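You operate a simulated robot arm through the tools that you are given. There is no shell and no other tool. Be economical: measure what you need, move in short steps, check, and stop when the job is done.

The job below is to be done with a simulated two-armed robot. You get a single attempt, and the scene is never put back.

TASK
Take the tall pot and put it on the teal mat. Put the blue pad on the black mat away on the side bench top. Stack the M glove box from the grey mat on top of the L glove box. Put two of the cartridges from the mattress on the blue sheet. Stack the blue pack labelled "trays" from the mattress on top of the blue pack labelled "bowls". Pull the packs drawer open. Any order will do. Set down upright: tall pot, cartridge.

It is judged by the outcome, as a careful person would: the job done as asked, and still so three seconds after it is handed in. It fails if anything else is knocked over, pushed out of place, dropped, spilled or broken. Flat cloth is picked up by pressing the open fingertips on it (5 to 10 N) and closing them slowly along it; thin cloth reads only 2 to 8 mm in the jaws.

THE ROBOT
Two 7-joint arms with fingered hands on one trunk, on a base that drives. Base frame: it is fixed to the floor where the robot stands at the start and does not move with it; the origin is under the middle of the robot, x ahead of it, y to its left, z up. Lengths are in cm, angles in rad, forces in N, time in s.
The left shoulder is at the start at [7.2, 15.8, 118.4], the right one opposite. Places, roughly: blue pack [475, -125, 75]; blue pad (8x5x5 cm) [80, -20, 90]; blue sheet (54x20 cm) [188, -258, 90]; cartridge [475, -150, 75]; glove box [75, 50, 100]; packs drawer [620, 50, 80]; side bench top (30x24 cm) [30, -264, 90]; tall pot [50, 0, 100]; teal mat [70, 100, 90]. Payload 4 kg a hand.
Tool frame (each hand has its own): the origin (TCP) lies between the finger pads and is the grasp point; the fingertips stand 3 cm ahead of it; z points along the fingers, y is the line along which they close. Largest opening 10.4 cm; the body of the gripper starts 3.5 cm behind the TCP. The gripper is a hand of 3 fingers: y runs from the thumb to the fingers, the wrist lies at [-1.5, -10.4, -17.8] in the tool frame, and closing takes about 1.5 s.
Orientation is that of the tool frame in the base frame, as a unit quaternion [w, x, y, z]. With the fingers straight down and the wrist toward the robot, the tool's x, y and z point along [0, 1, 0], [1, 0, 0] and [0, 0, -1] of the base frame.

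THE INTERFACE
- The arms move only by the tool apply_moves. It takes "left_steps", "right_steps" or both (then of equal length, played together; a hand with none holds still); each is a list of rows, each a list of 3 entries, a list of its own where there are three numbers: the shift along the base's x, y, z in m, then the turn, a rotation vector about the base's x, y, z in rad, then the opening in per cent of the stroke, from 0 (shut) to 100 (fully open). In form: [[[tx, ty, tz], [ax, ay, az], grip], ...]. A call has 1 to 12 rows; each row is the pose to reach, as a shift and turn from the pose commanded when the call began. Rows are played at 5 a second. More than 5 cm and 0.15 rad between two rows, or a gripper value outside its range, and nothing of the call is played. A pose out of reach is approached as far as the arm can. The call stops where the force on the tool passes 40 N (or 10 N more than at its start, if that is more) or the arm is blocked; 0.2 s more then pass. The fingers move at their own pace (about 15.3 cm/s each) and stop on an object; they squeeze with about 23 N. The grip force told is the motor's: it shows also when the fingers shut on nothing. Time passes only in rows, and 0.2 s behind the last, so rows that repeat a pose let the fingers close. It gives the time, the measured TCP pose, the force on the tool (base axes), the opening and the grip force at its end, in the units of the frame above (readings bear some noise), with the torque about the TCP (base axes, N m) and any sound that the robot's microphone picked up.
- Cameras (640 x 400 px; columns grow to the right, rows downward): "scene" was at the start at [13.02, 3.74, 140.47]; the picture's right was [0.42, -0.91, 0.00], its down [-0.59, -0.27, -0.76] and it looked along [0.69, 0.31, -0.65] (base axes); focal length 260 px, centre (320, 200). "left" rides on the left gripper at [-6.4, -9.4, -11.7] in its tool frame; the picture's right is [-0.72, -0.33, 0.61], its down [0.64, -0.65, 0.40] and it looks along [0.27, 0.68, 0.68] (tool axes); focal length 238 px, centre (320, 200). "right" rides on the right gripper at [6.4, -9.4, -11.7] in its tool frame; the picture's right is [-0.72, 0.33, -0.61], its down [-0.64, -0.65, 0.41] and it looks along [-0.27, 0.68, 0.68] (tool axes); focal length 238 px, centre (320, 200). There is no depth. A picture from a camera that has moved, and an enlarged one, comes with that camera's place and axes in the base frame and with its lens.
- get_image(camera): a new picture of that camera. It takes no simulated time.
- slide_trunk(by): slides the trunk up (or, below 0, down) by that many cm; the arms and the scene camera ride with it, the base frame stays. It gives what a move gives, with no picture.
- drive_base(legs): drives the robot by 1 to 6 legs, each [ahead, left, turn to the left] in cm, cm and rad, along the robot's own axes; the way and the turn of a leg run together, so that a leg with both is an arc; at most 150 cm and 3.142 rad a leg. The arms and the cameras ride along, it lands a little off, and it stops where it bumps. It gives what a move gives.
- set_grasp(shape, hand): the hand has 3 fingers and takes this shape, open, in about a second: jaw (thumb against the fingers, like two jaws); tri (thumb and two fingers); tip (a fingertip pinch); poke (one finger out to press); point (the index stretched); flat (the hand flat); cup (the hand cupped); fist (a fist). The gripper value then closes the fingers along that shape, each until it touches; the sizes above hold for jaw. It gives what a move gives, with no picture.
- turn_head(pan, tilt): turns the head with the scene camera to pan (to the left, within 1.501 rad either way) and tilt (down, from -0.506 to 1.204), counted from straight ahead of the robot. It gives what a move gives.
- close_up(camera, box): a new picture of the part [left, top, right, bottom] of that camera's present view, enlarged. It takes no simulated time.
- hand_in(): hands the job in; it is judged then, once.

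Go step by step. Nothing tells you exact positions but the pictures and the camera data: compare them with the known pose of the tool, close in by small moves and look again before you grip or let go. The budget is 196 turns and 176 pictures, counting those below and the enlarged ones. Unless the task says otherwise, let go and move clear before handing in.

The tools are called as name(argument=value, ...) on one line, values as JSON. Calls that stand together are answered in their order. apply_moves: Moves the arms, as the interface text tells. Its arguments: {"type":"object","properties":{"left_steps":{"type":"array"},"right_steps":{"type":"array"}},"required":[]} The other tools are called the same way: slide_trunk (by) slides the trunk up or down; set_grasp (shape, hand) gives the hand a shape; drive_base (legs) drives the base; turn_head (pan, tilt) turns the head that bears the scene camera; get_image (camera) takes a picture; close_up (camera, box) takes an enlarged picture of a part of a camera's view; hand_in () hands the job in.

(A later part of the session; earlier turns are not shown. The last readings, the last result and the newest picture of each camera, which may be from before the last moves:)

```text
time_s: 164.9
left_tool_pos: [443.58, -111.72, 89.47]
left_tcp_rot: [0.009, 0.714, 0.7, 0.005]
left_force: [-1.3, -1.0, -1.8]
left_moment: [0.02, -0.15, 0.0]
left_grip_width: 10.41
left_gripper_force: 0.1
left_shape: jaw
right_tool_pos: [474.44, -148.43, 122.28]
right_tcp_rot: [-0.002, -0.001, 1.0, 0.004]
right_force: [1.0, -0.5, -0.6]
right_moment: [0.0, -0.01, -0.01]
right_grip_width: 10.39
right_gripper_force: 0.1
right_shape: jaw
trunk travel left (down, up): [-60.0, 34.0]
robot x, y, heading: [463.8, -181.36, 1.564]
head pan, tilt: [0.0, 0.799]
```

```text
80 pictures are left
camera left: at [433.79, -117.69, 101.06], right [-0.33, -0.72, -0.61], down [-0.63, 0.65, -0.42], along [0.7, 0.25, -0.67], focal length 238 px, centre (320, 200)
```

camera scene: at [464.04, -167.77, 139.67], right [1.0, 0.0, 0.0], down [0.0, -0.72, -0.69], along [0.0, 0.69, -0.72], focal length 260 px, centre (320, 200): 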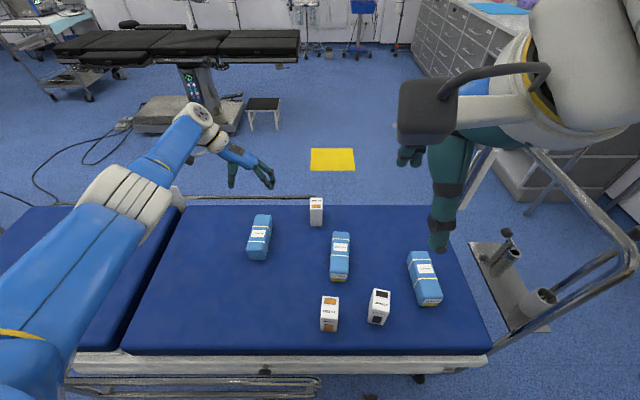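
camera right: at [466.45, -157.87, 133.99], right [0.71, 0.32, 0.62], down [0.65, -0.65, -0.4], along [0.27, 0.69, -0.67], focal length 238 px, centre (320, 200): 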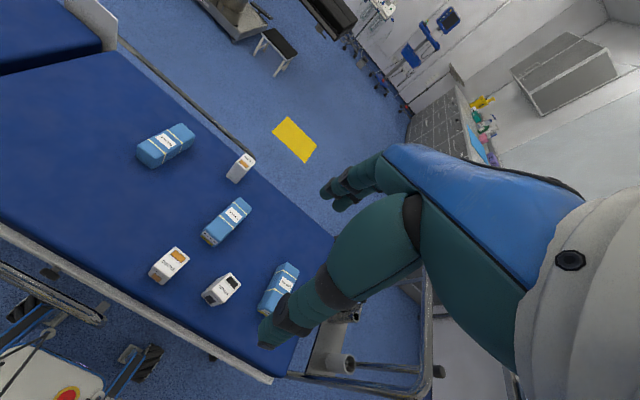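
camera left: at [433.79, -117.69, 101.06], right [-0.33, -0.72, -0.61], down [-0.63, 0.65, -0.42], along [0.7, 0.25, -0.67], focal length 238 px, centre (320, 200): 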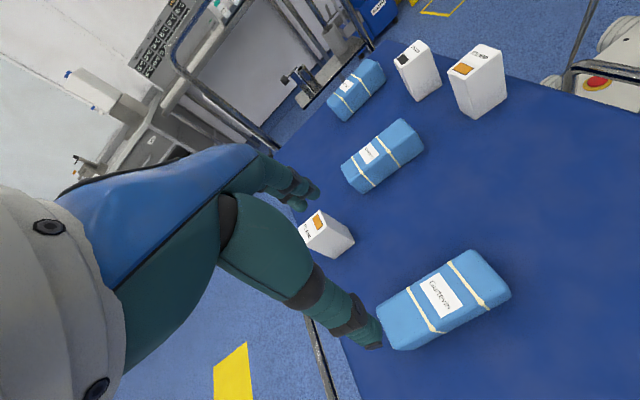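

TRAYS centre ≈[443,-111.7]. Descend onto it with a small yaw correction.

apply_moves(left_steps=[[[-0.003, 0, -0.045], [0, 0, -0.06], 100], [[-0.003, 0, -0.09], [0, 0, -0.06], 100], [[-0.003, 0, -0.135], [0, 0, -0.06], 100], [[-0.003, 0, -0.18], [0, 0, -0.06], 100], [[-0.003, 0, -0.22], [0, 0, -0.06], 100], [[-0.003, 0, -0.255], [0, 0, -0.06], 100], [[-0.003, 0, -0.27], [0, 0, -0.06], 100]])

get_image(camera="left")

close_up(camera="scene", box=[200, 190, 360, 290])

```text
time_s: 166.5
left_tool_pos: [445.13, -120.55, 68.08]
left_tcp_rot: [0.009, 0.734, 0.679, 0.006]
left_force: [-1.2, 0.3, 0.2]
left_moment: [0.03, 0.05, 0.04]
left_grip_width: 10.42
left_gripper_force: 0.1
left_shape: jaw
left hand out of reach, approached as far as the arm can: row 1, 2, 3, 4, 5, 6, 7
right_tool_pos: [474.3, -148.64, 122.48]
right_tcp_rot: [-0.001, -0.002, 1.0, 0.004]
right_force: [0.3, 0.1, 0.1]
right_moment: [0.02, -0.01, -0.03]
right_grip_width: 10.35
right_gripper_force: 0.0
right_shape: jaw
trunk travel left (down, up): [-60.0, 34.0]
robot x, y, heading: [463.52, -181.45, 1.566]
head pan, tilt: [0.0, 0.799]
```

```text
79 pictures are left
camera left: at [434.98, -125.99, 79.57], right [-0.37, -0.7, -0.62], down [-0.59, 0.69, -0.42], along [0.72, 0.21, -0.66], focal length 238 px, centre (320, 200)
```

left: 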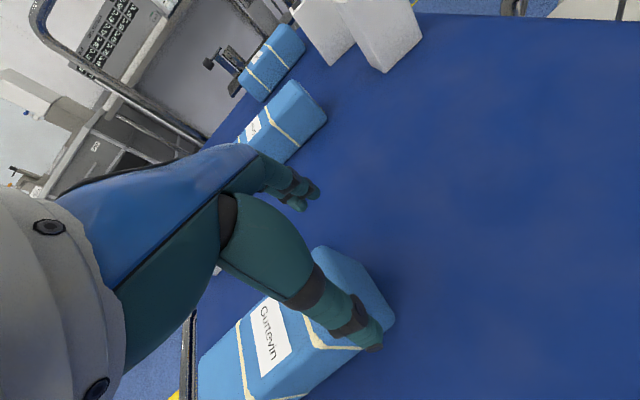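

```text
4.00 times, centred on (280, 240) of scene
camera zoom: at [463.8, -168.03, 139.74], right [1.0, 0.0, 0.0], down [0.0, -0.72, -0.7], along [0.0, 0.7, -0.72], focal length 1042 px, centre (480, 40)
```

zoom: 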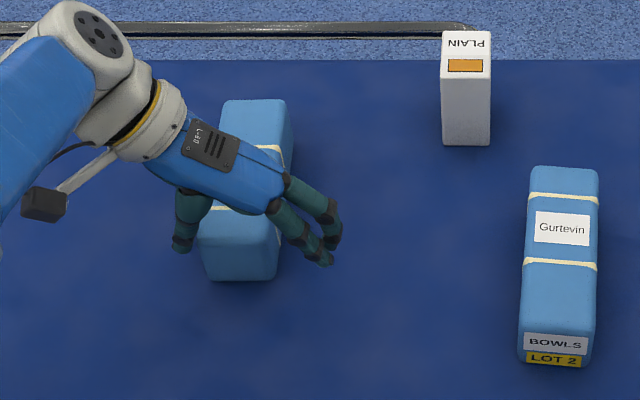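

Out of reach at that height; I'll raise the hand again, lower the trunk 25 cm to gain reach.

apply_moves(left_steps=[[[0, 0, 0.045], [0, 0, 0], 100], [[0, 0, 0.09], [0, 0, 0], 100], [[0, 0, 0.135], [0, 0, 0], 100], [[0, 0, 0.18], [0, 0, 0], 100], [[0, 0, 0.225], [0, 0, 0], 100], [[0, 0, 0.27], [0, 0, 0], 100], [[0, -0.03, 0.3], [0, 0, 0], 100], [[0, -0.06, 0.33], [0, 0, 0], 100]])

slide_trunk(by=-25)

drive_base(legs=[[2, 8, 0]])

get_image(camera="scene")

get_image(camera="left")

```text
time_s: 168.3
left_tool_pos: [444.98, -127.01, 101.64]
left_tcp_rot: [0.01, 0.733, 0.68, 0.006]
left_force: [0.0, 0.2, -0.2]
left_moment: [-0.02, 0.0, 0.03]
left_grip_width: 10.43
left_gripper_force: 0.1
left_shape: jaw
right_tool_pos: [474.16, -148.58, 122.35]
right_tcp_rot: [-0.001, -0.002, 1.0, 0.005]
right_force: [-0.6, 0.2, 0.5]
right_moment: [0.0, 0.0, -0.01]
right_grip_width: 10.41
right_gripper_force: 0.1
right_shape: jaw
trunk travel left (down, up): [-60.0, 34.0]
robot x, y, heading: [463.97, -180.98, 1.57]
head pan, tilt: [0.0, 0.799]
```

```text
time_s: 170.9
left_tool_pos: [444.87, -126.81, 76.56]
left_tcp_rot: [0.009, 0.733, 0.68, 0.006]
left_force: [-0.3, 0.7, 0.0]
left_moment: [0.0, 0.04, 0.01]
left_grip_width: 10.39
left_gripper_force: 0.0
left_shape: jaw
right_tool_pos: [474.3, -148.57, 97.29]
right_tcp_rot: [-0.001, 0.0, 1.0, 0.005]
right_force: [1.1, -0.9, -0.5]
right_moment: [0.03, -0.01, 0.0]
right_grip_width: 10.39
right_gripper_force: 0.0
right_shape: jaw
trunk travel left (down, up): [-35.0, 59.0]
robot x, y, heading: [463.6, -181.14, 1.571]
head pan, tilt: [0.0, 0.799]
```

```text
time_s: 171.9
left_tool_pos: [438.57, -124.69, 76.96]
left_tcp_rot: [0.005, 0.735, 0.678, 0.001]
left_force: [0.2, 0.0, 0.4]
left_moment: [0.03, 0.07, -0.04]
left_grip_width: 10.38
left_gripper_force: 0.1
left_shape: jaw
right_tool_pos: [468.18, -146.59, 97.23]
right_tcp_rot: [-0.009, 0.002, 1.0, 0.005]
right_force: [0.7, 0.4, 0.3]
right_moment: [0.0, 0.11, 0.03]
right_grip_width: 10.41
right_gripper_force: 0.0
right_shape: jaw
trunk travel left (down, up): [-35.0, 59.0]
robot x, y, heading: [455.85, -179.06, 1.568]
head pan, tilt: [0.0, 0.799]
```

```text
77 pictures are left
camera scene: at [458.03, -166.06, 114.72], right [1.0, -0.01, -0.02], down [-0.02, -0.72, -0.7], along [-0.01, 0.7, -0.72], focal length 260 px, centre (320, 200)
```

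scene: 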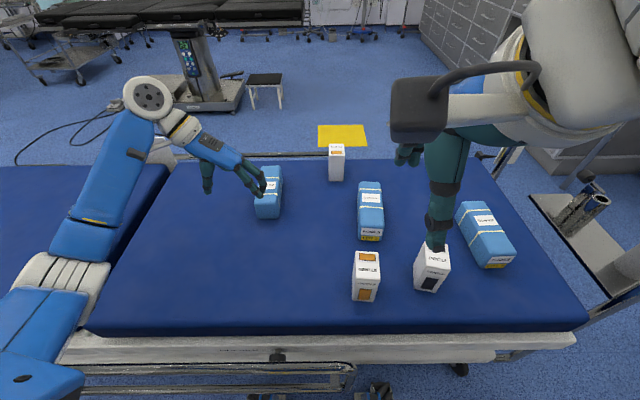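

```text
76 pictures are left
camera left: at [428.58, -130.2, 88.6], right [-0.38, -0.69, -0.61], down [-0.59, 0.69, -0.41], along [0.71, 0.21, -0.67], focal length 238 px, centre (320, 200)
```

left: 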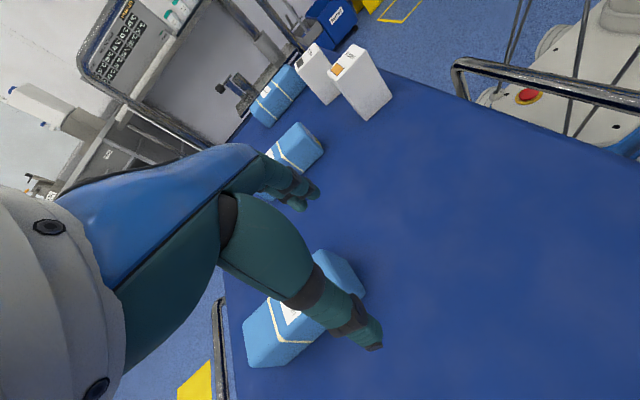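

Now move over TRAYS at [443,-111] and descend.

apply_moves(left_steps=[[[0.011, 0.034, 0], [0, 0, 0.01], 100], [[0.022, 0.068, 0], [0, 0, 0.01], 100], [[0.033, 0.102, 0], [0, 0, 0.01], 100], [[0.044, 0.137, 0], [0, 0, 0.01], 100], [[0.044, 0.137, -0.04], [0, 0, 0.01], 100], [[0.044, 0.137, -0.08], [0, 0, 0.01], 100], [[0.044, 0.137, -0.11], [0, 0, 0.01], 100]])

get_image(camera="left")

close_up(camera="scene", box=[200, 130, 360, 240])

```text
time_s: 173.6
left_tool_pos: [441.68, -110.78, 65.55]
left_tcp_rot: [0.01, 0.732, 0.681, 0.01]
left_force: [0.8, 0.1, 0.9]
left_moment: [-0.01, -0.09, 0.05]
left_grip_width: 10.38
left_gripper_force: 0.2
left_shape: jaw
right_tool_pos: [466.43, -146.82, 97.51]
right_tcp_rot: [0.001, 0.002, 1.0, 0.005]
right_force: [0.5, 0.2, -0.3]
right_moment: [0.01, 0.01, -0.01]
right_grip_width: 10.38
right_gripper_force: 0.1
right_shape: jaw
trunk travel left (down, up): [-35.0, 59.0]
robot x, y, heading: [455.74, -179.57, 1.567]
head pan, tilt: [0.0, 0.799]
```

```text
75 pictures are left
camera left: at [431.54, -116.4, 77.07], right [-0.36, -0.69, -0.62], down [-0.59, 0.69, -0.42], along [0.72, 0.22, -0.66], focal length 238 px, centre (320, 200)
```

left: 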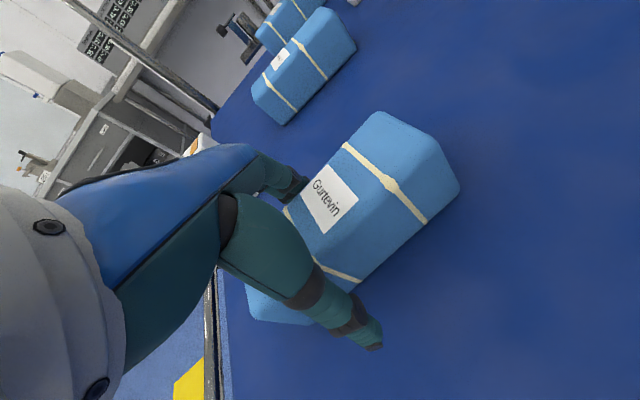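

```text
3.64 times, centred on (280, 185) of scene
camera zoom: at [455.9, -166.03, 114.74], right [1.0, 0.0, 0.0], down [0.0, -0.72, -0.7], along [0.0, 0.7, -0.72], focal length 947 px, centre (466, 254)
```

zoom: 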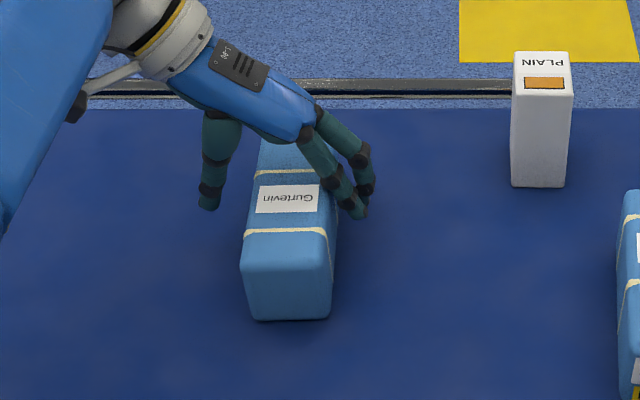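

Fingers straddle the pack; shift 2.3 cm forward to its centre, lower 5.5 cm, and close.

apply_moves(left_steps=[[[0, 0.023, 0], [0, 0, 0], 100], [[0, 0.023, -0.03], [0, 0, 0], 100], [[0, 0.023, -0.055], [0, 0, 0], 100], [[0, 0.023, -0.055], [0, 0, 0], 80], [[0, 0.023, -0.055], [0, 0, 0], 65], [[0, 0.023, -0.055], [0, 0, 0], 55], [[0, 0.023, -0.055], [0, 0, 0], 45], [[0, 0.023, -0.055], [0, 0, 0], 35], [[0, 0.023, -0.055], [0, 0, 0], 35]])

close_up(camera="scene", box=[200, 130, 360, 240])

```text
time_s: 174.4
left_tool_pos: [442.32, -109.77, 62.86]
left_tcp_rot: [0.004, 0.734, 0.679, 0.022]
left_force: [-3.9, -6.3, 32.4]
left_moment: [-0.15, 0.48, 0.09]
left_grip_width: 9.82
left_gripper_force: 19.8
left_shape: jaw
left hand out of reach, approached as far as the arm can: row 1, 2, 3, 4
right_tool_pos: [466.65, -147.07, 97.63]
right_tcp_rot: [0.0, 0.001, 1.0, 0.007]
right_force: [0.7, 0.0, -0.8]
right_moment: [-0.05, 0.0, 0.03]
right_grip_width: 10.38
right_gripper_force: 0.1
right_shape: jaw
trunk travel left (down, up): [-35.0, 59.0]
robot x, y, heading: [456.08, -179.44, 1.568]
head pan, tilt: [0.0, 0.799]
stopped in row 4 (left hand): the force on the tool passed its limit (the readings are from after the stop); the commanded pose is now the measured one
```

```text
3.64 times, centred on (280, 185) of scene
camera zoom: at [456.23, -166.44, 114.82], right [1.0, 0.0, 0.0], down [0.0, -0.72, -0.7], along [0.0, 0.7, -0.72], focal length 947 px, centre (466, 254)
```

zoom: 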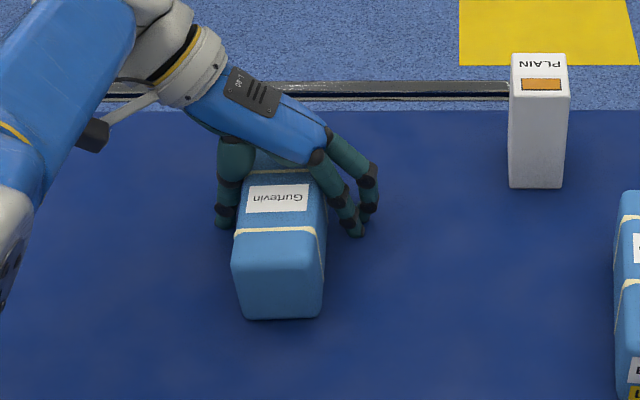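

The tips have touched the mattress (z≈60, so pack tops ≈66). Raise 6 mm, back 1 cm, and close.

apply_moves(left_steps=[[[0, -0.008, 0.008], [0, 0, 0], 95], [[0, -0.008, 0.008], [0, 0, 0], 80], [[0, -0.008, 0.008], [0, 0, 0], 65], [[0, -0.008, 0.008], [0, 0, 0], 55], [[0, -0.008, 0.008], [0, 0, 0], 45], [[0, -0.008, 0.008], [0, 0, 0], 35], [[0, -0.008, 0.008], [0, 0, 0], 35]])

close_up(camera="scene", box=[200, 130, 360, 240])

```text
time_s: 176.0
left_tool_pos: [442.14, -110.62, 63.08]
left_tcp_rot: [0.005, 0.732, 0.681, 0.019]
left_force: [-1.6, 2.2, 21.2]
left_moment: [0.15, 0.94, 0.04]
left_grip_width: 5.3
left_gripper_force: 23.1
left_shape: jaw
right_tool_pos: [466.63, -146.89, 97.61]
right_tcp_rot: [0.0, 0.002, 1.0, 0.008]
right_force: [0.5, -0.3, -0.6]
right_moment: [-0.01, 0.02, 0.06]
right_grip_width: 10.38
right_gripper_force: 0.1
right_shape: jaw
trunk travel left (down, up): [-35.0, 59.0]
robot x, y, heading: [456.08, -179.5, 1.572]
head pan, tilt: [0.0, 0.799]
```

```text
3.64 times, centred on (280, 185) of scene
camera zoom: at [456.27, -166.4, 114.79], right [1.0, 0.0, 0.0], down [0.0, -0.72, -0.7], along [0.0, 0.7, -0.72], focal length 947 px, centre (466, 254)
```

zoom: 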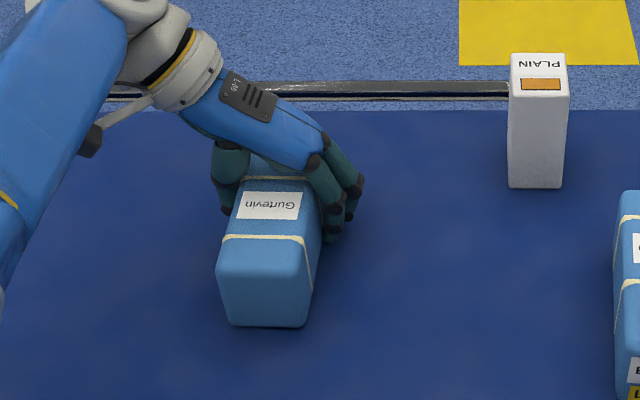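

Gripped at 5.3 cm. Lift and carry over BOWLS.

apply_moves(left_steps=[[[0, 0, 0.03], [0, 0, 0], 35], [[0, 0, 0.07], [0, 0, 0], 35], [[0, 0, 0.11], [0, 0, 0], 35], [[0, -0.01, 0.15], [0, 0, 0], 35], [[0.045, -0.025, 0.15], [0, 0, 0], 35], [[0.09, -0.04, 0.15], [0, 0, 0], 35], [[0.135, -0.055, 0.15], [0, 0, 0], 35], [[0.18, -0.07, 0.15], [0, 0, 0], 35], [[0.225, -0.085, 0.15], [0, 0, 0], 35], [[0.265, -0.095, 0.15], [0, 0, 0], 35]])

get_image(camera="scene")

get_image(camera="left")

```text
time_s: 178.2
left_tool_pos: [469.02, -119.79, 77.71]
left_tcp_rot: [0.006, 0.733, 0.68, 0.018]
left_force: [-0.3, 0.7, -3.1]
left_moment: [0.04, -0.04, -0.03]
left_grip_width: 5.32
left_gripper_force: 23.0
left_shape: jaw
right_tool_pos: [466.6, -146.66, 97.41]
right_tcp_rot: [-0.001, 0.002, 1.0, 0.007]
right_force: [-0.1, 0.3, 0.8]
right_moment: [-0.01, 0.0, 0.03]
right_grip_width: 10.4
right_gripper_force: 0.0
right_shape: jaw
trunk travel left (down, up): [-35.0, 59.0]
robot x, y, heading: [456.09, -179.13, 1.569]
head pan, tilt: [0.0, 0.799]
```

```text
71 pictures are left
camera scene: at [456.44, -165.99, 114.72], right [1.0, 0.0, 0.0], down [0.0, -0.72, -0.7], along [0.0, 0.7, -0.72], focal length 260 px, centre (320, 200)
```

scene: 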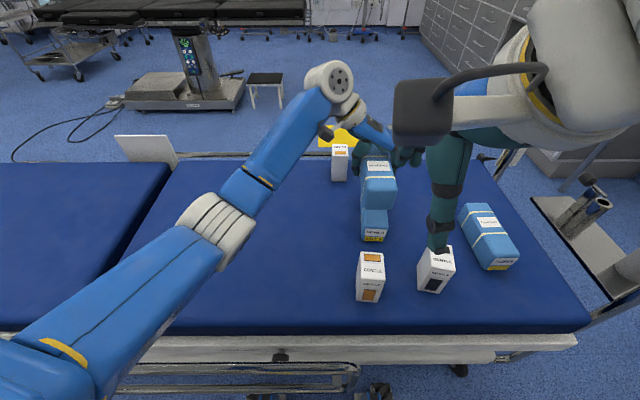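

```text
70 pictures are left
camera left: at [458.64, -125.62, 89.05], right [-0.36, -0.68, -0.64], down [-0.59, 0.69, -0.41], along [0.72, 0.23, -0.65], focal length 238 px, centre (320, 200)
```

left: 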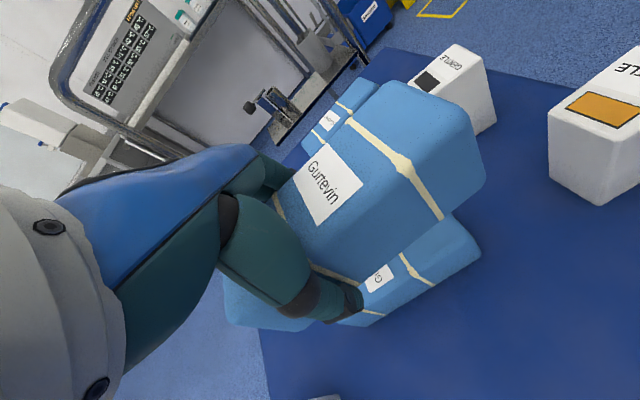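

close_up(camera="scene", box=[320, 140, 460, 260])

```text
3.33 times, centred on (390, 200) of scene
camera zoom: at [456.44, -165.99, 114.72], right [1.0, 0.0, 0.0], down [0.0, -0.72, -0.7], along [0.0, 0.7, -0.72], focal length 868 px, centre (87, 200)
```

zoom: 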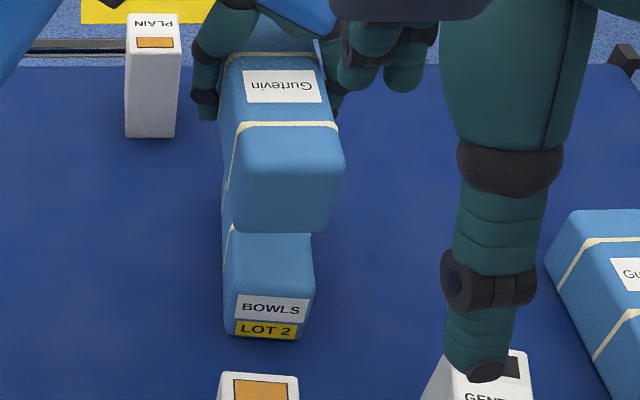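

TRAYS is about 2.2 cm too near and 1.2 cm left; correct and lower toward contact.

apply_moves(left_steps=[[[0.012, 0.022, 0], [0, 0, 0], 35], [[0.012, 0.022, -0.03], [0, 0, 0], 35], [[0.012, 0.022, -0.055], [0, 0, 0], 35], [[0.012, 0.022, -0.07], [0, 0, 0], 35]])

close_up(camera="scene", box=[320, 140, 460, 260])

get_image(camera="left")

```text
time_s: 179.2
left_tool_pos: [469.96, -117.56, 70.64]
left_tcp_rot: [0.006, 0.732, 0.681, 0.017]
left_force: [-0.4, 0.2, -1.8]
left_moment: [0.06, 0.01, 0.0]
left_grip_width: 5.32
left_gripper_force: 23.1
left_shape: jaw
right_tool_pos: [466.67, -146.67, 97.54]
right_tcp_rot: [0.0, 0.002, 1.0, 0.006]
right_force: [0.7, 0.6, 0.1]
right_moment: [-0.02, -0.03, 0.03]
right_grip_width: 10.38
right_gripper_force: 0.1
right_shape: jaw
trunk travel left (down, up): [-35.0, 59.0]
robot x, y, heading: [456.1, -179.65, 1.567]
head pan, tilt: [0.0, 0.799]
```

```text
3.33 times, centred on (390, 200) of scene
camera zoom: at [456.29, -165.94, 114.72], right [1.0, 0.0, 0.0], down [0.0, -0.72, -0.69], along [0.0, 0.69, -0.72], focal length 868 px, centre (87, 200)
```

zoom: 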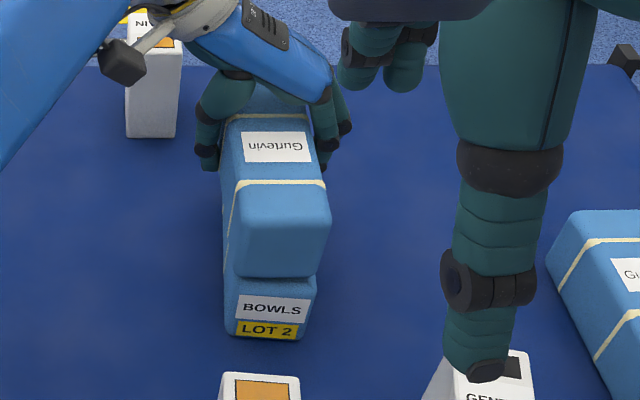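

```text
67 pictures are left
camera left: at [459.61, -123.39, 81.98], right [-0.36, -0.68, -0.64], down [-0.59, 0.69, -0.41], along [0.72, 0.23, -0.65], focal length 238 px, centre (320, 200)
```

left: 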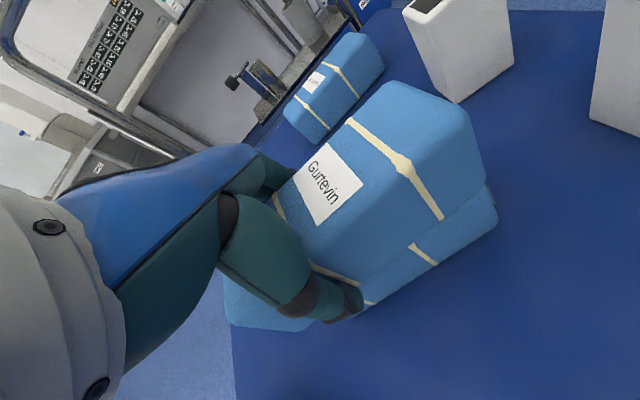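

Aligned. Lower in small steps to contact.

apply_moves(left_steps=[[[0, 0, -0.006], [0, 0, 0], 35], [[0, 0, -0.011], [0, 0, 0], 35], [[0, 0, -0.015], [0, 0, 0], 35], [[0, 0, -0.018], [0, 0, 0], 35]])

close_up(camera="scene", box=[320, 140, 460, 260])

```text
time_s: 180.2
left_tool_pos: [469.94, -117.97, 69.4]
left_tcp_rot: [0.005, 0.732, 0.681, 0.022]
left_force: [-2.3, 7.6, 27.1]
left_moment: [0.11, 0.23, 0.16]
left_grip_width: 5.32
left_gripper_force: 22.9
left_shape: jaw
right_tool_pos: [466.48, -146.95, 97.64]
right_tcp_rot: [0.0, 0.002, 1.0, 0.008]
right_force: [-0.2, -0.6, -0.2]
right_moment: [0.01, 0.0, -0.03]
right_grip_width: 10.4
right_gripper_force: 0.1
right_shape: jaw
trunk travel left (down, up): [-35.0, 59.0]
robot x, y, heading: [456.46, -179.29, 1.565]
head pan, tilt: [0.0, 0.799]
```

```text
3.33 times, centred on (390, 200) of scene
camera zoom: at [456.08, -166.37, 114.83], right [1.0, 0.0, 0.0], down [0.0, -0.72, -0.7], along [0.0, 0.7, -0.72], focal length 868 px, centre (87, 200)
```

zoom: 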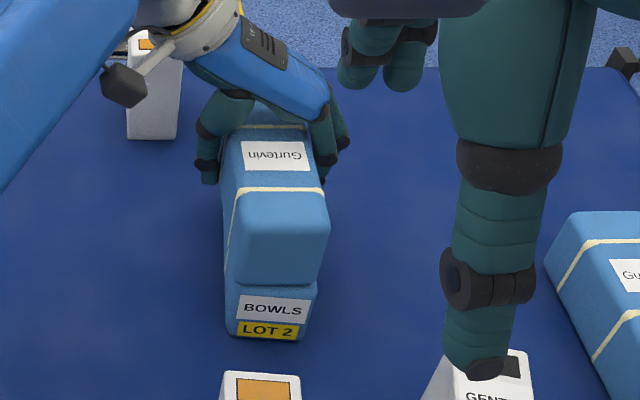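

Contact. Ease off, open, and rise straight up.

apply_moves(left_steps=[[[0, 0, 0.005], [0, 0, 0], 35], [[0, 0, 0.005], [0, 0, 0], 50], [[0, 0, 0.005], [0, 0, 0], 60], [[0, 0, 0.005], [0, 0, 0], 75], [[0, 0, 0.005], [0, 0, 0], 90], [[0, 0, 0.03], [0, 0, 0], 90], [[0, 0, 0.07], [0, 0, 0], 90], [[0, 0, 0.115], [0, 0, 0], 100], [[0, 0, 0.16], [0, 0, 0], 100], [[-0.03, -0.02, 0.19], [0, 0, 0], 100], [[-0.07, -0.04, 0.2], [0, 0, 0], 100], [[-0.11, -0.06, 0.21], [0, 0, 0], 100]])

get_image(camera="scene")

```text
time_s: 182.8
left_tool_pos: [459.06, -123.83, 89.92]
left_tcp_rot: [0.006, 0.732, 0.681, 0.018]
left_force: [0.1, 0.0, 0.3]
left_moment: [-0.03, 0.01, 0.0]
left_grip_width: 10.36
left_gripper_force: 0.0
left_shape: jaw
right_tool_pos: [466.49, -146.75, 97.46]
right_tcp_rot: [0.001, 0.002, 1.0, 0.006]
right_force: [-0.2, -0.2, 0.1]
right_moment: [0.01, 0.01, 0.01]
right_grip_width: 10.39
right_gripper_force: 0.0
right_shape: jaw
trunk travel left (down, up): [-35.0, 59.0]
robot x, y, heading: [455.77, -178.95, 1.564]
head pan, tilt: [0.0, 0.799]
```

```text
65 pictures are left
camera scene: at [456.05, -166.07, 114.74], right [1.0, 0.0, 0.0], down [0.0, -0.72, -0.7], along [0.0, 0.7, -0.72], focal length 260 px, centre (320, 200)
```

scene: 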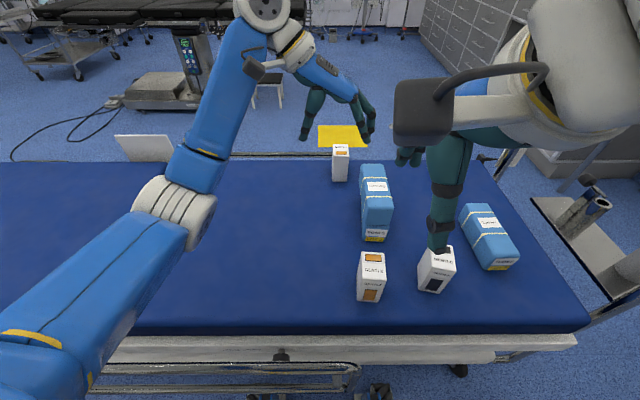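

Stack done. Next the cartridges: right hand over the black GENTLE, left hand yaws back and clears.

apply_moves(left_steps=[[[-0.01, -0.01, 0.01], [0, 0, 0.135], 100], [[-0.02, -0.02, 0.02], [0, 0, 0.27], 100], [[-0.03, -0.04, 0.03], [0, 0, 0.405], 100], [[-0.04, -0.06, 0.04], [0, 0, 0.54], 100], [[-0.05, -0.08, 0.05], [0, 0, 0.675], 100], [[-0.06, -0.1, 0.06], [0, 0, 0.81], 100], [[-0.07, -0.12, 0.06], [0, 0, 0.945], 100], [[-0.08, -0.14, 0.06], [0, 0, 1.08], 100], [[-0.09, -0.16, 0.06], [0, 0, 1.215], 100], [[-0.09, -0.18, 0.06], [0, 0, 1.35], 100], [[-0.09, -0.2, 0.06], [0, 0, 1.495], 100]], right_steps=[[[0.013, 0.007, 0], [0, 0, 0], 100], [[0.026, 0.014, 0], [0, 0, 0], 100], [[0.039, 0.021, 0], [0, 0, 0], 100], [[0.052, 0.028, 0], [0, 0, 0], 100], [[0.065, 0.035, 0], [0, 0, 0], 100], [[0.078, 0.042, -0.01], [0, 0, 0], 100], [[0.091, 0.049, -0.02], [0, 0, 0], 100], [[0.104, 0.056, -0.04], [0, 0, 0], 100], [[0.117, 0.063, -0.06], [0, 0, 0], 100], [[0.13, 0.07, -0.08], [0, 0, 0], 100], [[0.132, 0.073, -0.1], [0, 0, 0], 100]])

get_image(camera="right")

close_up(camera="scene", box=[330, 150, 540, 310])

```text
time_s: 185.2
left_tool_pos: [450.01, -143.83, 96.11]
left_tcp_rot: [-0.009, 0.074, 0.997, 0.015]
left_force: [0.0, 1.1, 0.0]
left_moment: [-0.01, 0.05, 0.0]
left_grip_width: 10.37
left_gripper_force: 0.1
left_shape: jaw
right_tool_pos: [480.34, -138.02, 87.81]
right_tcp_rot: [-0.001, 0.002, 1.0, 0.004]
right_force: [-0.4, -0.1, -0.4]
right_moment: [0.02, 0.0, -0.02]
right_grip_width: 10.36
right_gripper_force: 0.2
right_shape: jaw
right hand out of reach, approached as far as the arm can: row 8, 9, 10, 11
trunk travel left (down, up): [-35.0, 59.0]
robot x, y, heading: [456.25, -179.19, 1.571]
head pan, tilt: [0.0, 0.799]
```

```text
64 pictures are left
camera right: at [473.86, -147.39, 99.48], right [0.72, 0.32, 0.62], down [0.64, -0.65, -0.41], along [0.27, 0.69, -0.67], focal length 238 px, centre (320, 200)
```

right: 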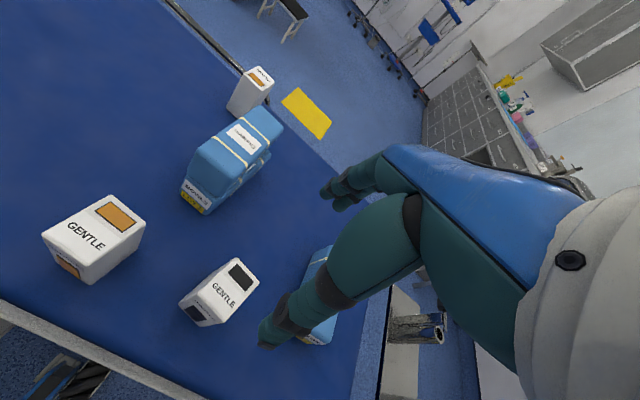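

```text
2.50 times, centred on (435, 230) of scene
camera zoom: at [456.38, -166.02, 114.72], right [1.0, 0.0, 0.0], down [0.0, -0.72, -0.7], along [0.0, 0.7, -0.72], focal length 651 px, centre (32, 125)
```

zoom: 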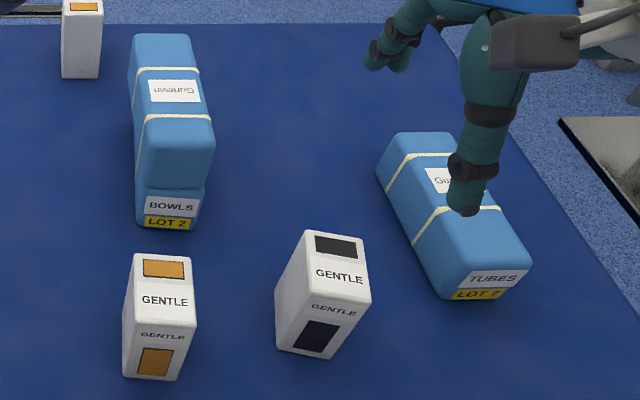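

The right arm is too folded here; I'll back up 9 cm for a better posture, then reposition.

drive_base(legs=[[-9, 0, 0]])

apply_moves(right_steps=[[[0, 0.03, 0], [0, 0, -0.07], 100], [[0, 0.06, 0], [0, 0, -0.15], 100], [[0, 0.09, 0], [0, 0, -0.15], 100], [[0, 0.09, -0.04], [0, 0, -0.15], 100], [[0, 0.09, -0.07], [0, 0, -0.15], 100]])

get_image(camera="right")

close_up(camera="scene", box=[330, 120, 540, 280])

```text
time_s: 186.3
left_tool_pos: [449.88, -152.61, 96.14]
left_tcp_rot: [-0.008, 0.075, 0.997, 0.016]
left_force: [-0.4, 0.0, 0.1]
left_moment: [0.01, 0.01, 0.0]
left_grip_width: 10.37
left_gripper_force: 0.1
left_shape: jaw
right_tool_pos: [480.22, -146.81, 88.08]
right_tcp_rot: [0.0, 0.003, 1.0, 0.005]
right_force: [0.2, 0.4, -0.1]
right_moment: [-0.01, 0.0, 0.0]
right_grip_width: 10.38
right_gripper_force: 0.0
right_shape: jaw
trunk travel left (down, up): [-35.0, 59.0]
robot x, y, heading: [456.0, -187.81, 1.567]
head pan, tilt: [0.0, 0.799]
```

```text
time_s: 187.5
left_tool_pos: [449.98, -152.52, 96.06]
left_tcp_rot: [-0.008, 0.074, 0.997, 0.017]
left_force: [-0.1, -0.3, 0.0]
left_moment: [0.0, -0.01, -0.02]
left_grip_width: 10.36
left_gripper_force: 0.1
left_shape: jaw
right_tool_pos: [479.99, -137.93, 81.04]
right_tcp_rot: [0.0, 0.078, 0.997, 0.005]
right_force: [-0.6, 0.1, -0.1]
right_moment: [-0.03, 0.01, 0.0]
right_grip_width: 10.4
right_gripper_force: 0.1
right_shape: jaw
trunk travel left (down, up): [-35.0, 59.0]
robot x, y, heading: [456.05, -187.98, 1.567]
head pan, tilt: [0.0, 0.799]
```

```text
62 pictures are left
camera right: at [472.22, -146.32, 92.55], right [0.76, 0.2, 0.62], down [0.53, -0.74, -0.41], along [0.37, 0.64, -0.67], focal length 238 px, centre (320, 200)
```

right: 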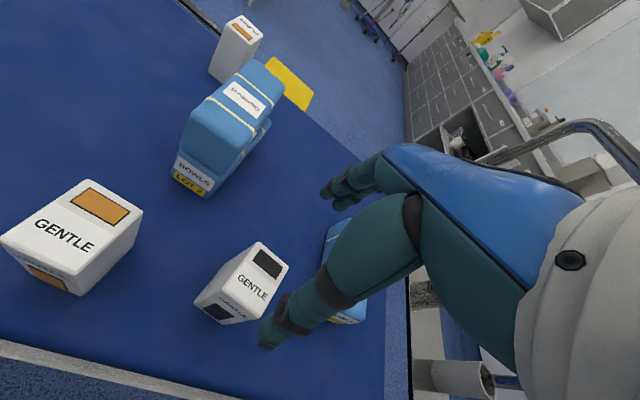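

```text
2.50 times, centred on (435, 200) of scene
camera zoom: at [456.25, -174.71, 114.74], right [1.0, -0.01, 0.0], down [0.0, -0.72, -0.7], along [0.0, 0.7, -0.72], focal length 651 px, centre (32, 200)
```

zoom: 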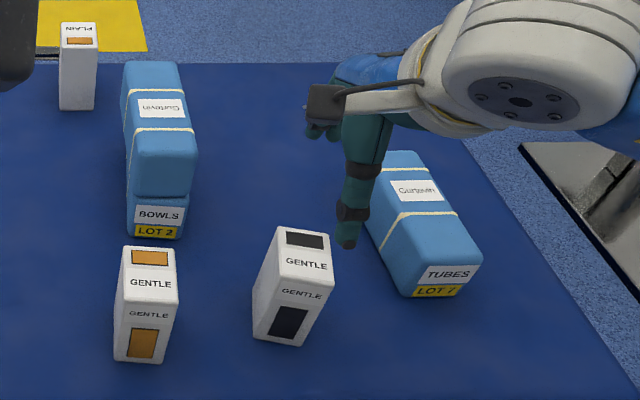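

Centred on [480,-138]. Descend and close on the black-marked cartridge.

apply_moves(right_steps=[[[0, 0, -0.045], [0, 0, 0], 100], [[0, 0, -0.09], [0, 0, 0], 100], [[0, 0, -0.13], [0, 0, 0], 100], [[0, 0, -0.13], [0, 0, 0], 80], [[0, 0, -0.13], [0, 0, 0], 65], [[0, 0, -0.13], [0, 0, 0], 55], [[0, 0, -0.13], [0, 0, 0], 45], [[0, 0, -0.13], [0, 0, 0], 35], [[0, 0, -0.13], [0, 0, 0], 35], [[0, 0, -0.13], [0, 0, 0], 35]])

close_up(camera="scene", box=[330, 120, 540, 280])

```text
time_s: 189.7
left_tool_pos: [449.92, -152.61, 96.1]
left_tcp_rot: [-0.007, 0.075, 0.997, 0.018]
left_force: [0.0, 0.3, 0.3]
left_moment: [0.02, 0.0, 0.0]
left_grip_width: 10.4
left_gripper_force: 0.0
left_shape: jaw
right_tool_pos: [479.89, -137.55, 67.9]
right_tcp_rot: [0.0, 0.078, 0.997, 0.006]
right_force: [-0.5, -0.8, -0.2]
right_moment: [-0.01, 0.03, 0.01]
right_grip_width: 5.49
right_gripper_force: 23.3
right_shape: jaw
trunk travel left (down, up): [-35.0, 59.0]
robot x, y, heading: [455.99, -188.08, 1.566]
head pan, tilt: [0.0, 0.799]
```

```text
2.50 times, centred on (435, 200) of scene
camera zoom: at [456.22, -174.7, 114.73], right [1.0, -0.01, 0.0], down [0.0, -0.72, -0.7], along [0.0, 0.7, -0.72], focal length 651 px, centre (32, 200)
```

zoom: 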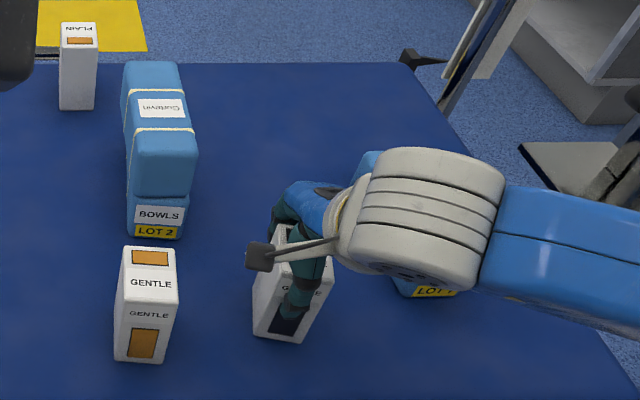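

Gripped. Lift the right hand and take it clear to the right.

apply_moves(right_steps=[[[0, 0, 0.04], [0, 0, 0], 35], [[0, 0, 0.08], [0, 0, 0], 35], [[0, 0, 0.12], [0, 0, 0], 35], [[0, 0, 0.16], [0, 0, 0], 35], [[0.03, -0.01, 0.19], [0, 0, 0.0], 35], [[0.06, -0.02, 0.22], [0, 0, 0.0], 35], [[0.1, -0.03, 0.24], [0, 0, 0], 35], [[0.14, -0.04, 0.26], [0, 0, 0], 35], [[0.18, -0.05, 0.27], [0, 0, 0], 35]], left_steps=[[[0, 0, 0], [0, 0, 0.05], 100], [[0, 0, 0], [0, 0, 0.1], 100], [[0, 0, 0], [0, 0, 0.15], 100], [[0, 0, 0], [0, 0, 0.15], 100], [[0, 0, 0], [0, 0, 0.15], 100], [[0, 0, 0], [0, 0, 0.15], 100], [[0.03, 0.02, -0.0], [0, 0, 0.15], 100], [[0.065, 0.04, -0.01], [0, 0, 0.15], 100], [[0.1, 0.07, -0.02], [0, 0, 0.15], 100]])

get_image(camera="scene")

get_image(camera="left")

```text
time_s: 191.7
left_tool_pos: [459.91, -145.72, 93.71]
left_tcp_rot: [-0.011, 0.001, 1.0, 0.017]
left_force: [0.5, -0.1, -0.3]
left_moment: [0.02, 0.04, -0.02]
left_grip_width: 10.34
left_gripper_force: 0.2
left_shape: jaw
right_tool_pos: [498.02, -142.52, 94.93]
right_tcp_rot: [-0.002, 0.077, 0.997, 0.006]
right_force: [-0.1, -0.5, -2.8]
right_moment: [0.0, 0.02, 0.0]
right_grip_width: 5.51
right_gripper_force: 22.8
right_shape: jaw
trunk travel left (down, up): [-35.0, 59.0]
robot x, y, heading: [455.93, -188.21, 1.568]
head pan, tilt: [0.0, 0.799]
```

```text
59 pictures are left
camera scene: at [456.47, -174.66, 114.72], right [1.0, -0.01, 0.0], down [-0.01, -0.72, -0.69], along [0.0, 0.69, -0.72], focal length 260 px, centre (320, 200)
```

scene: 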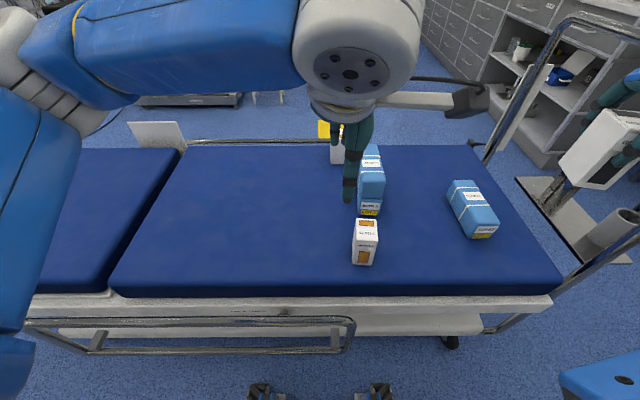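

```text
58 pictures are left
camera left: at [466.54, -155.39, 105.06], right [0.71, -0.31, -0.64], down [-0.65, -0.64, -0.41], along [-0.28, 0.71, -0.65], focal length 238 px, centre (320, 200)
```

left: 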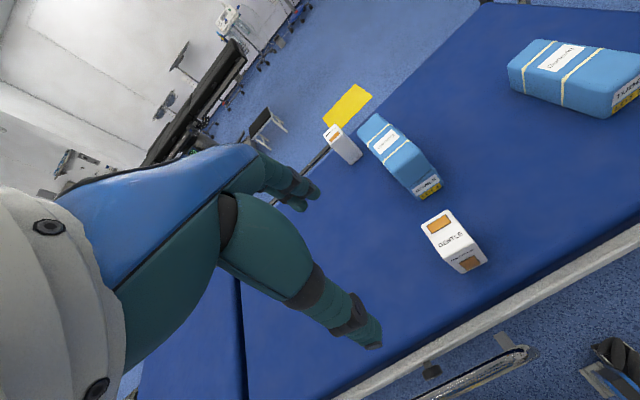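

Orange GENTLE top centre ≈[466.9,-140]. Move over, descend, and close with the left hand.

apply_moves(left_steps=[[[0.035, 0.028, 0], [0, 0, 0], 100], [[0.069, 0.056, 0], [0, 0, 0], 100], [[0.069, 0.056, -0.045], [0, 0, 0], 100], [[0.069, 0.056, -0.09], [0, 0, 0], 100], [[0.069, 0.056, -0.135], [0, 0, 0], 100]])

get_image(camera="left")

close_up(camera="scene", box=[280, 120, 490, 280])

```text
time_s: 192.9
left_tool_pos: [466.87, -139.76, 80.58]
left_tcp_rot: [-0.01, 0.001, 1.0, 0.016]
left_force: [-0.1, -0.2, -0.1]
left_moment: [0.04, -0.02, -0.01]
left_grip_width: 10.38
left_gripper_force: 0.2
left_shape: jaw
right_tool_pos: [497.87, -142.69, 94.9]
right_tcp_rot: [0.0, 0.078, 0.997, 0.005]
right_force: [0.4, 0.5, -3.4]
right_moment: [0.0, 0.03, 0.02]
right_grip_width: 5.46
right_gripper_force: 22.7
right_shape: jaw
trunk travel left (down, up): [-35.0, 59.0]
robot x, y, heading: [456.17, -187.98, 1.566]
head pan, tilt: [0.0, 0.799]
```

```text
57 pictures are left
camera left: at [473.32, -149.57, 91.92], right [0.71, -0.31, -0.64], down [-0.65, -0.64, -0.41], along [-0.28, 0.71, -0.65], focal length 238 px, centre (320, 200)
```

left: 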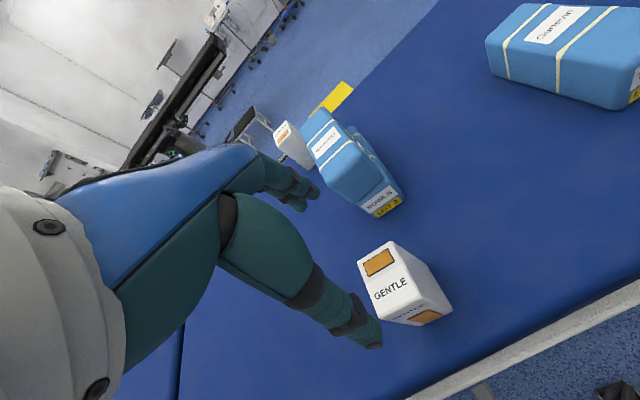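

```text
2.50 times, centred on (385, 200) of scene
camera zoom: at [456.38, -174.66, 114.73], right [1.0, -0.01, 0.0], down [-0.01, -0.72, -0.69], along [0.0, 0.69, -0.72], focal length 651 px, centre (158, 200)
```

zoom: 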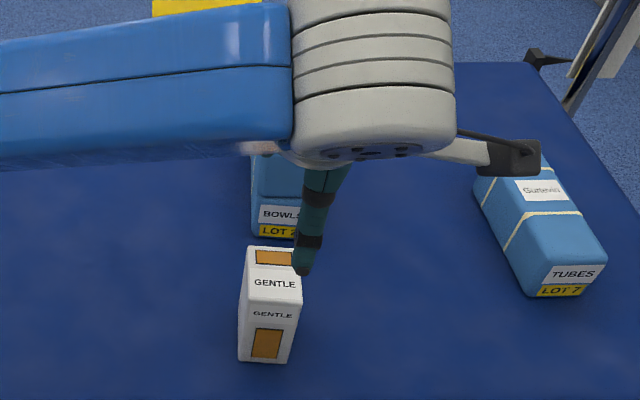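

Aligned. Descend and close.

apply_moves(left_steps=[[[-0.002, -0.003, -0.045], [0, 0, 0], 100], [[-0.002, -0.003, -0.09], [0, 0, 0], 100], [[-0.002, -0.003, -0.128], [0, 0, 0], 100], [[-0.002, -0.003, -0.128], [0, 0, 0], 80], [[-0.002, -0.003, -0.128], [0, 0, 0], 65], [[-0.002, -0.003, -0.128], [0, 0, 0], 55], [[-0.002, -0.003, -0.128], [0, 0, 0], 45], [[-0.002, -0.003, -0.128], [0, 0, 0], 35], [[-0.002, -0.003, -0.128], [0, 0, 0], 35], [[-0.002, -0.003, -0.128], [0, 0, 0], 35]])

get_image(camera="left")

```text
time_s: 195.1
left_tool_pos: [466.45, -140.1, 67.68]
left_tcp_rot: [-0.011, 0.0, 1.0, 0.016]
left_force: [0.5, -0.4, 0.0]
left_moment: [0.0, 0.01, -0.02]
left_grip_width: 5.55
left_gripper_force: 23.1
left_shape: jaw
right_tool_pos: [497.93, -142.59, 94.92]
right_tcp_rot: [0.0, 0.077, 0.997, 0.005]
right_force: [-0.3, -0.1, -2.6]
right_moment: [0.02, 0.04, 0.01]
right_grip_width: 5.48
right_gripper_force: 23.1
right_shape: jaw
trunk travel left (down, up): [-35.0, 59.0]
robot x, y, heading: [455.88, -188.14, 1.566]
head pan, tilt: [0.0, 0.799]
```

```text
55 pictures are left
camera left: at [473.2, -149.85, 79.0], right [0.71, -0.31, -0.64], down [-0.65, -0.64, -0.41], along [-0.28, 0.71, -0.65], focal length 238 px, centre (320, 200)
```

left: 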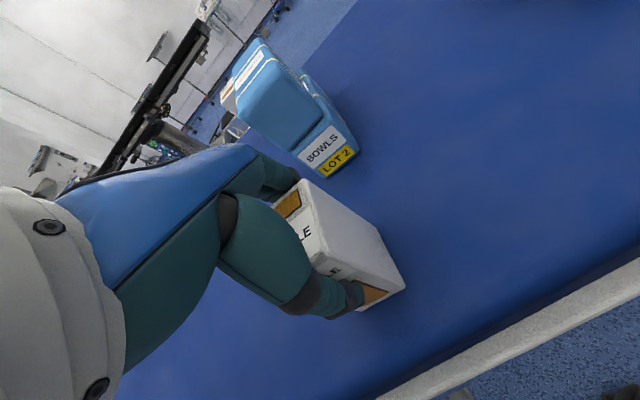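

Both cartridges held. Lift the left, raise the trunk back up, and drive toward the blue sheet.

apply_moves(left_steps=[[[0, 0, 0.04], [0, 0, 0], 35], [[0, 0, 0.085], [0, 0, 0], 35], [[0, 0, 0.13], [0, 0, 0], 35], [[-0.01, -0.01, 0.17], [0, 0, 0], 35], [[-0.03, -0.02, 0.21], [0, 0, 0], 35], [[-0.06, -0.02, 0.24], [0, 0, 0], 35], [[-0.09, -0.02, 0.26], [0, 0, 0], 35]], right_steps=[[[0, 0, 0], [0, 0, 0], 35], [[0, 0, 0], [0, 0, 0], 35], [[0, 0, 0], [0, 0, 0], 35], [[0, 0, 0], [0, 0, 0], 35], [[-0.03, 0, 0], [0, 0, 0], 35], [[-0.06, 0, 0], [0, 0, 0], 35], [[-0.09, -0.0, 0], [0, 0, 0], 35]])

slide_trunk(by=25)

drive_base(legs=[[0, 150, 0], [0, 5, 0], [0, 0, -3.13]])

turn_head(pan=-0.7, tilt=0.5)

get_image(camera="scene")

```text
time_s: 196.7
left_tool_pos: [457.56, -142.16, 93.58]
left_tcp_rot: [-0.01, 0.001, 1.0, 0.016]
left_force: [0.0, 0.0, -3.2]
left_moment: [-0.01, 0.01, 0.03]
left_grip_width: 5.52
left_gripper_force: 23.2
left_shape: jaw
right_tool_pos: [489.04, -142.5, 94.87]
right_tcp_rot: [0.0, 0.078, 0.997, 0.005]
right_force: [-0.2, 0.1, -2.9]
right_moment: [0.01, 0.01, -0.03]
right_grip_width: 5.48
right_gripper_force: 22.9
right_shape: jaw
trunk travel left (down, up): [-35.0, 59.0]
robot x, y, heading: [456.21, -188.0, 1.567]
head pan, tilt: [0.0, 0.799]
```

```text
time_s: 199.3
left_tool_pos: [457.58, -142.19, 118.73]
left_tcp_rot: [-0.009, 0.0, 1.0, 0.017]
left_force: [-0.5, -0.4, -3.2]
left_moment: [0.01, 0.01, 0.0]
left_grip_width: 5.54
left_gripper_force: 22.8
left_shape: jaw
right_tool_pos: [489.17, -142.51, 119.91]
right_tcp_rot: [-0.001, 0.078, 0.997, 0.007]
right_force: [-0.1, -0.7, -3.3]
right_moment: [0.03, 0.01, -0.01]
right_grip_width: 5.46
right_gripper_force: 23.1
right_shape: jaw
trunk travel left (down, up): [-60.0, 34.0]
robot x, y, heading: [455.68, -188.05, 1.573]
head pan, tilt: [0.0, 0.799]
```

```text
time_s: 214.7
left_tool_pos: [296.46, -231.19, 118.69]
left_tcp_rot: [0.017, 1.0, -0.017, 0.009]
left_force: [-0.2, 0.1, -2.6]
left_moment: [-0.02, 0.0, -0.03]
left_grip_width: 5.47
left_gripper_force: 23.3
left_shape: jaw
right_tool_pos: [264.95, -229.8, 119.86]
right_tcp_rot: [0.004, 0.996, -0.092, 0.001]
right_force: [-1.0, -1.1, -3.2]
right_moment: [0.0, -0.04, -0.01]
right_grip_width: 5.43
right_gripper_force: 22.7
right_shape: jaw
trunk travel left (down, up): [-60.0, 34.0]
robot x, y, heading: [299.37, -185.12, -1.605]
head pan, tilt: [0.0, 0.799]
```

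```text
time_s: 215.7
left_tool_pos: [296.51, -230.94, 118.74]
left_tcp_rot: [0.017, 1.0, -0.016, 0.009]
left_force: [-0.4, -0.3, -2.4]
left_moment: [0.02, 0.01, -0.01]
left_grip_width: 5.46
left_gripper_force: 22.8
left_shape: jaw
right_tool_pos: [265.08, -229.67, 120.04]
right_tcp_rot: [0.006, 0.996, -0.093, -0.001]
right_force: [-0.3, -0.6, -2.9]
right_moment: [0.01, -0.03, -0.01]
right_grip_width: 5.42
right_gripper_force: 23.0
right_shape: jaw
trunk travel left (down, up): [-60.0, 34.0]
robot x, y, heading: [299.42, -185.44, -1.611]
head pan, tilt: [-0.7, 0.499]
```

```text
54 pictures are left
camera scene: at [293.03, -197.63, 142.31], right [-0.74, 0.67, 0.0], down [0.32, 0.36, -0.88], along [-0.59, -0.65, -0.48], focal length 260 px, centre (320, 200)
```

scene: 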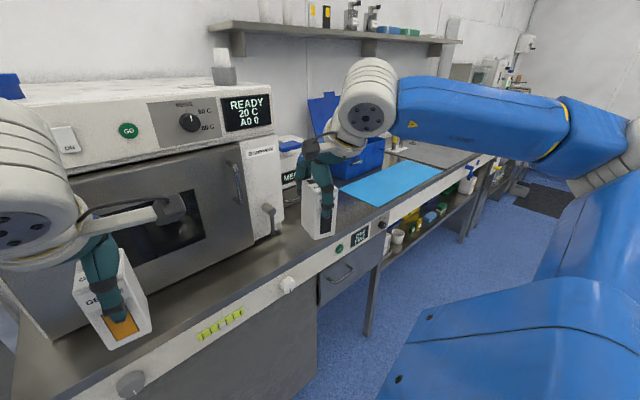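

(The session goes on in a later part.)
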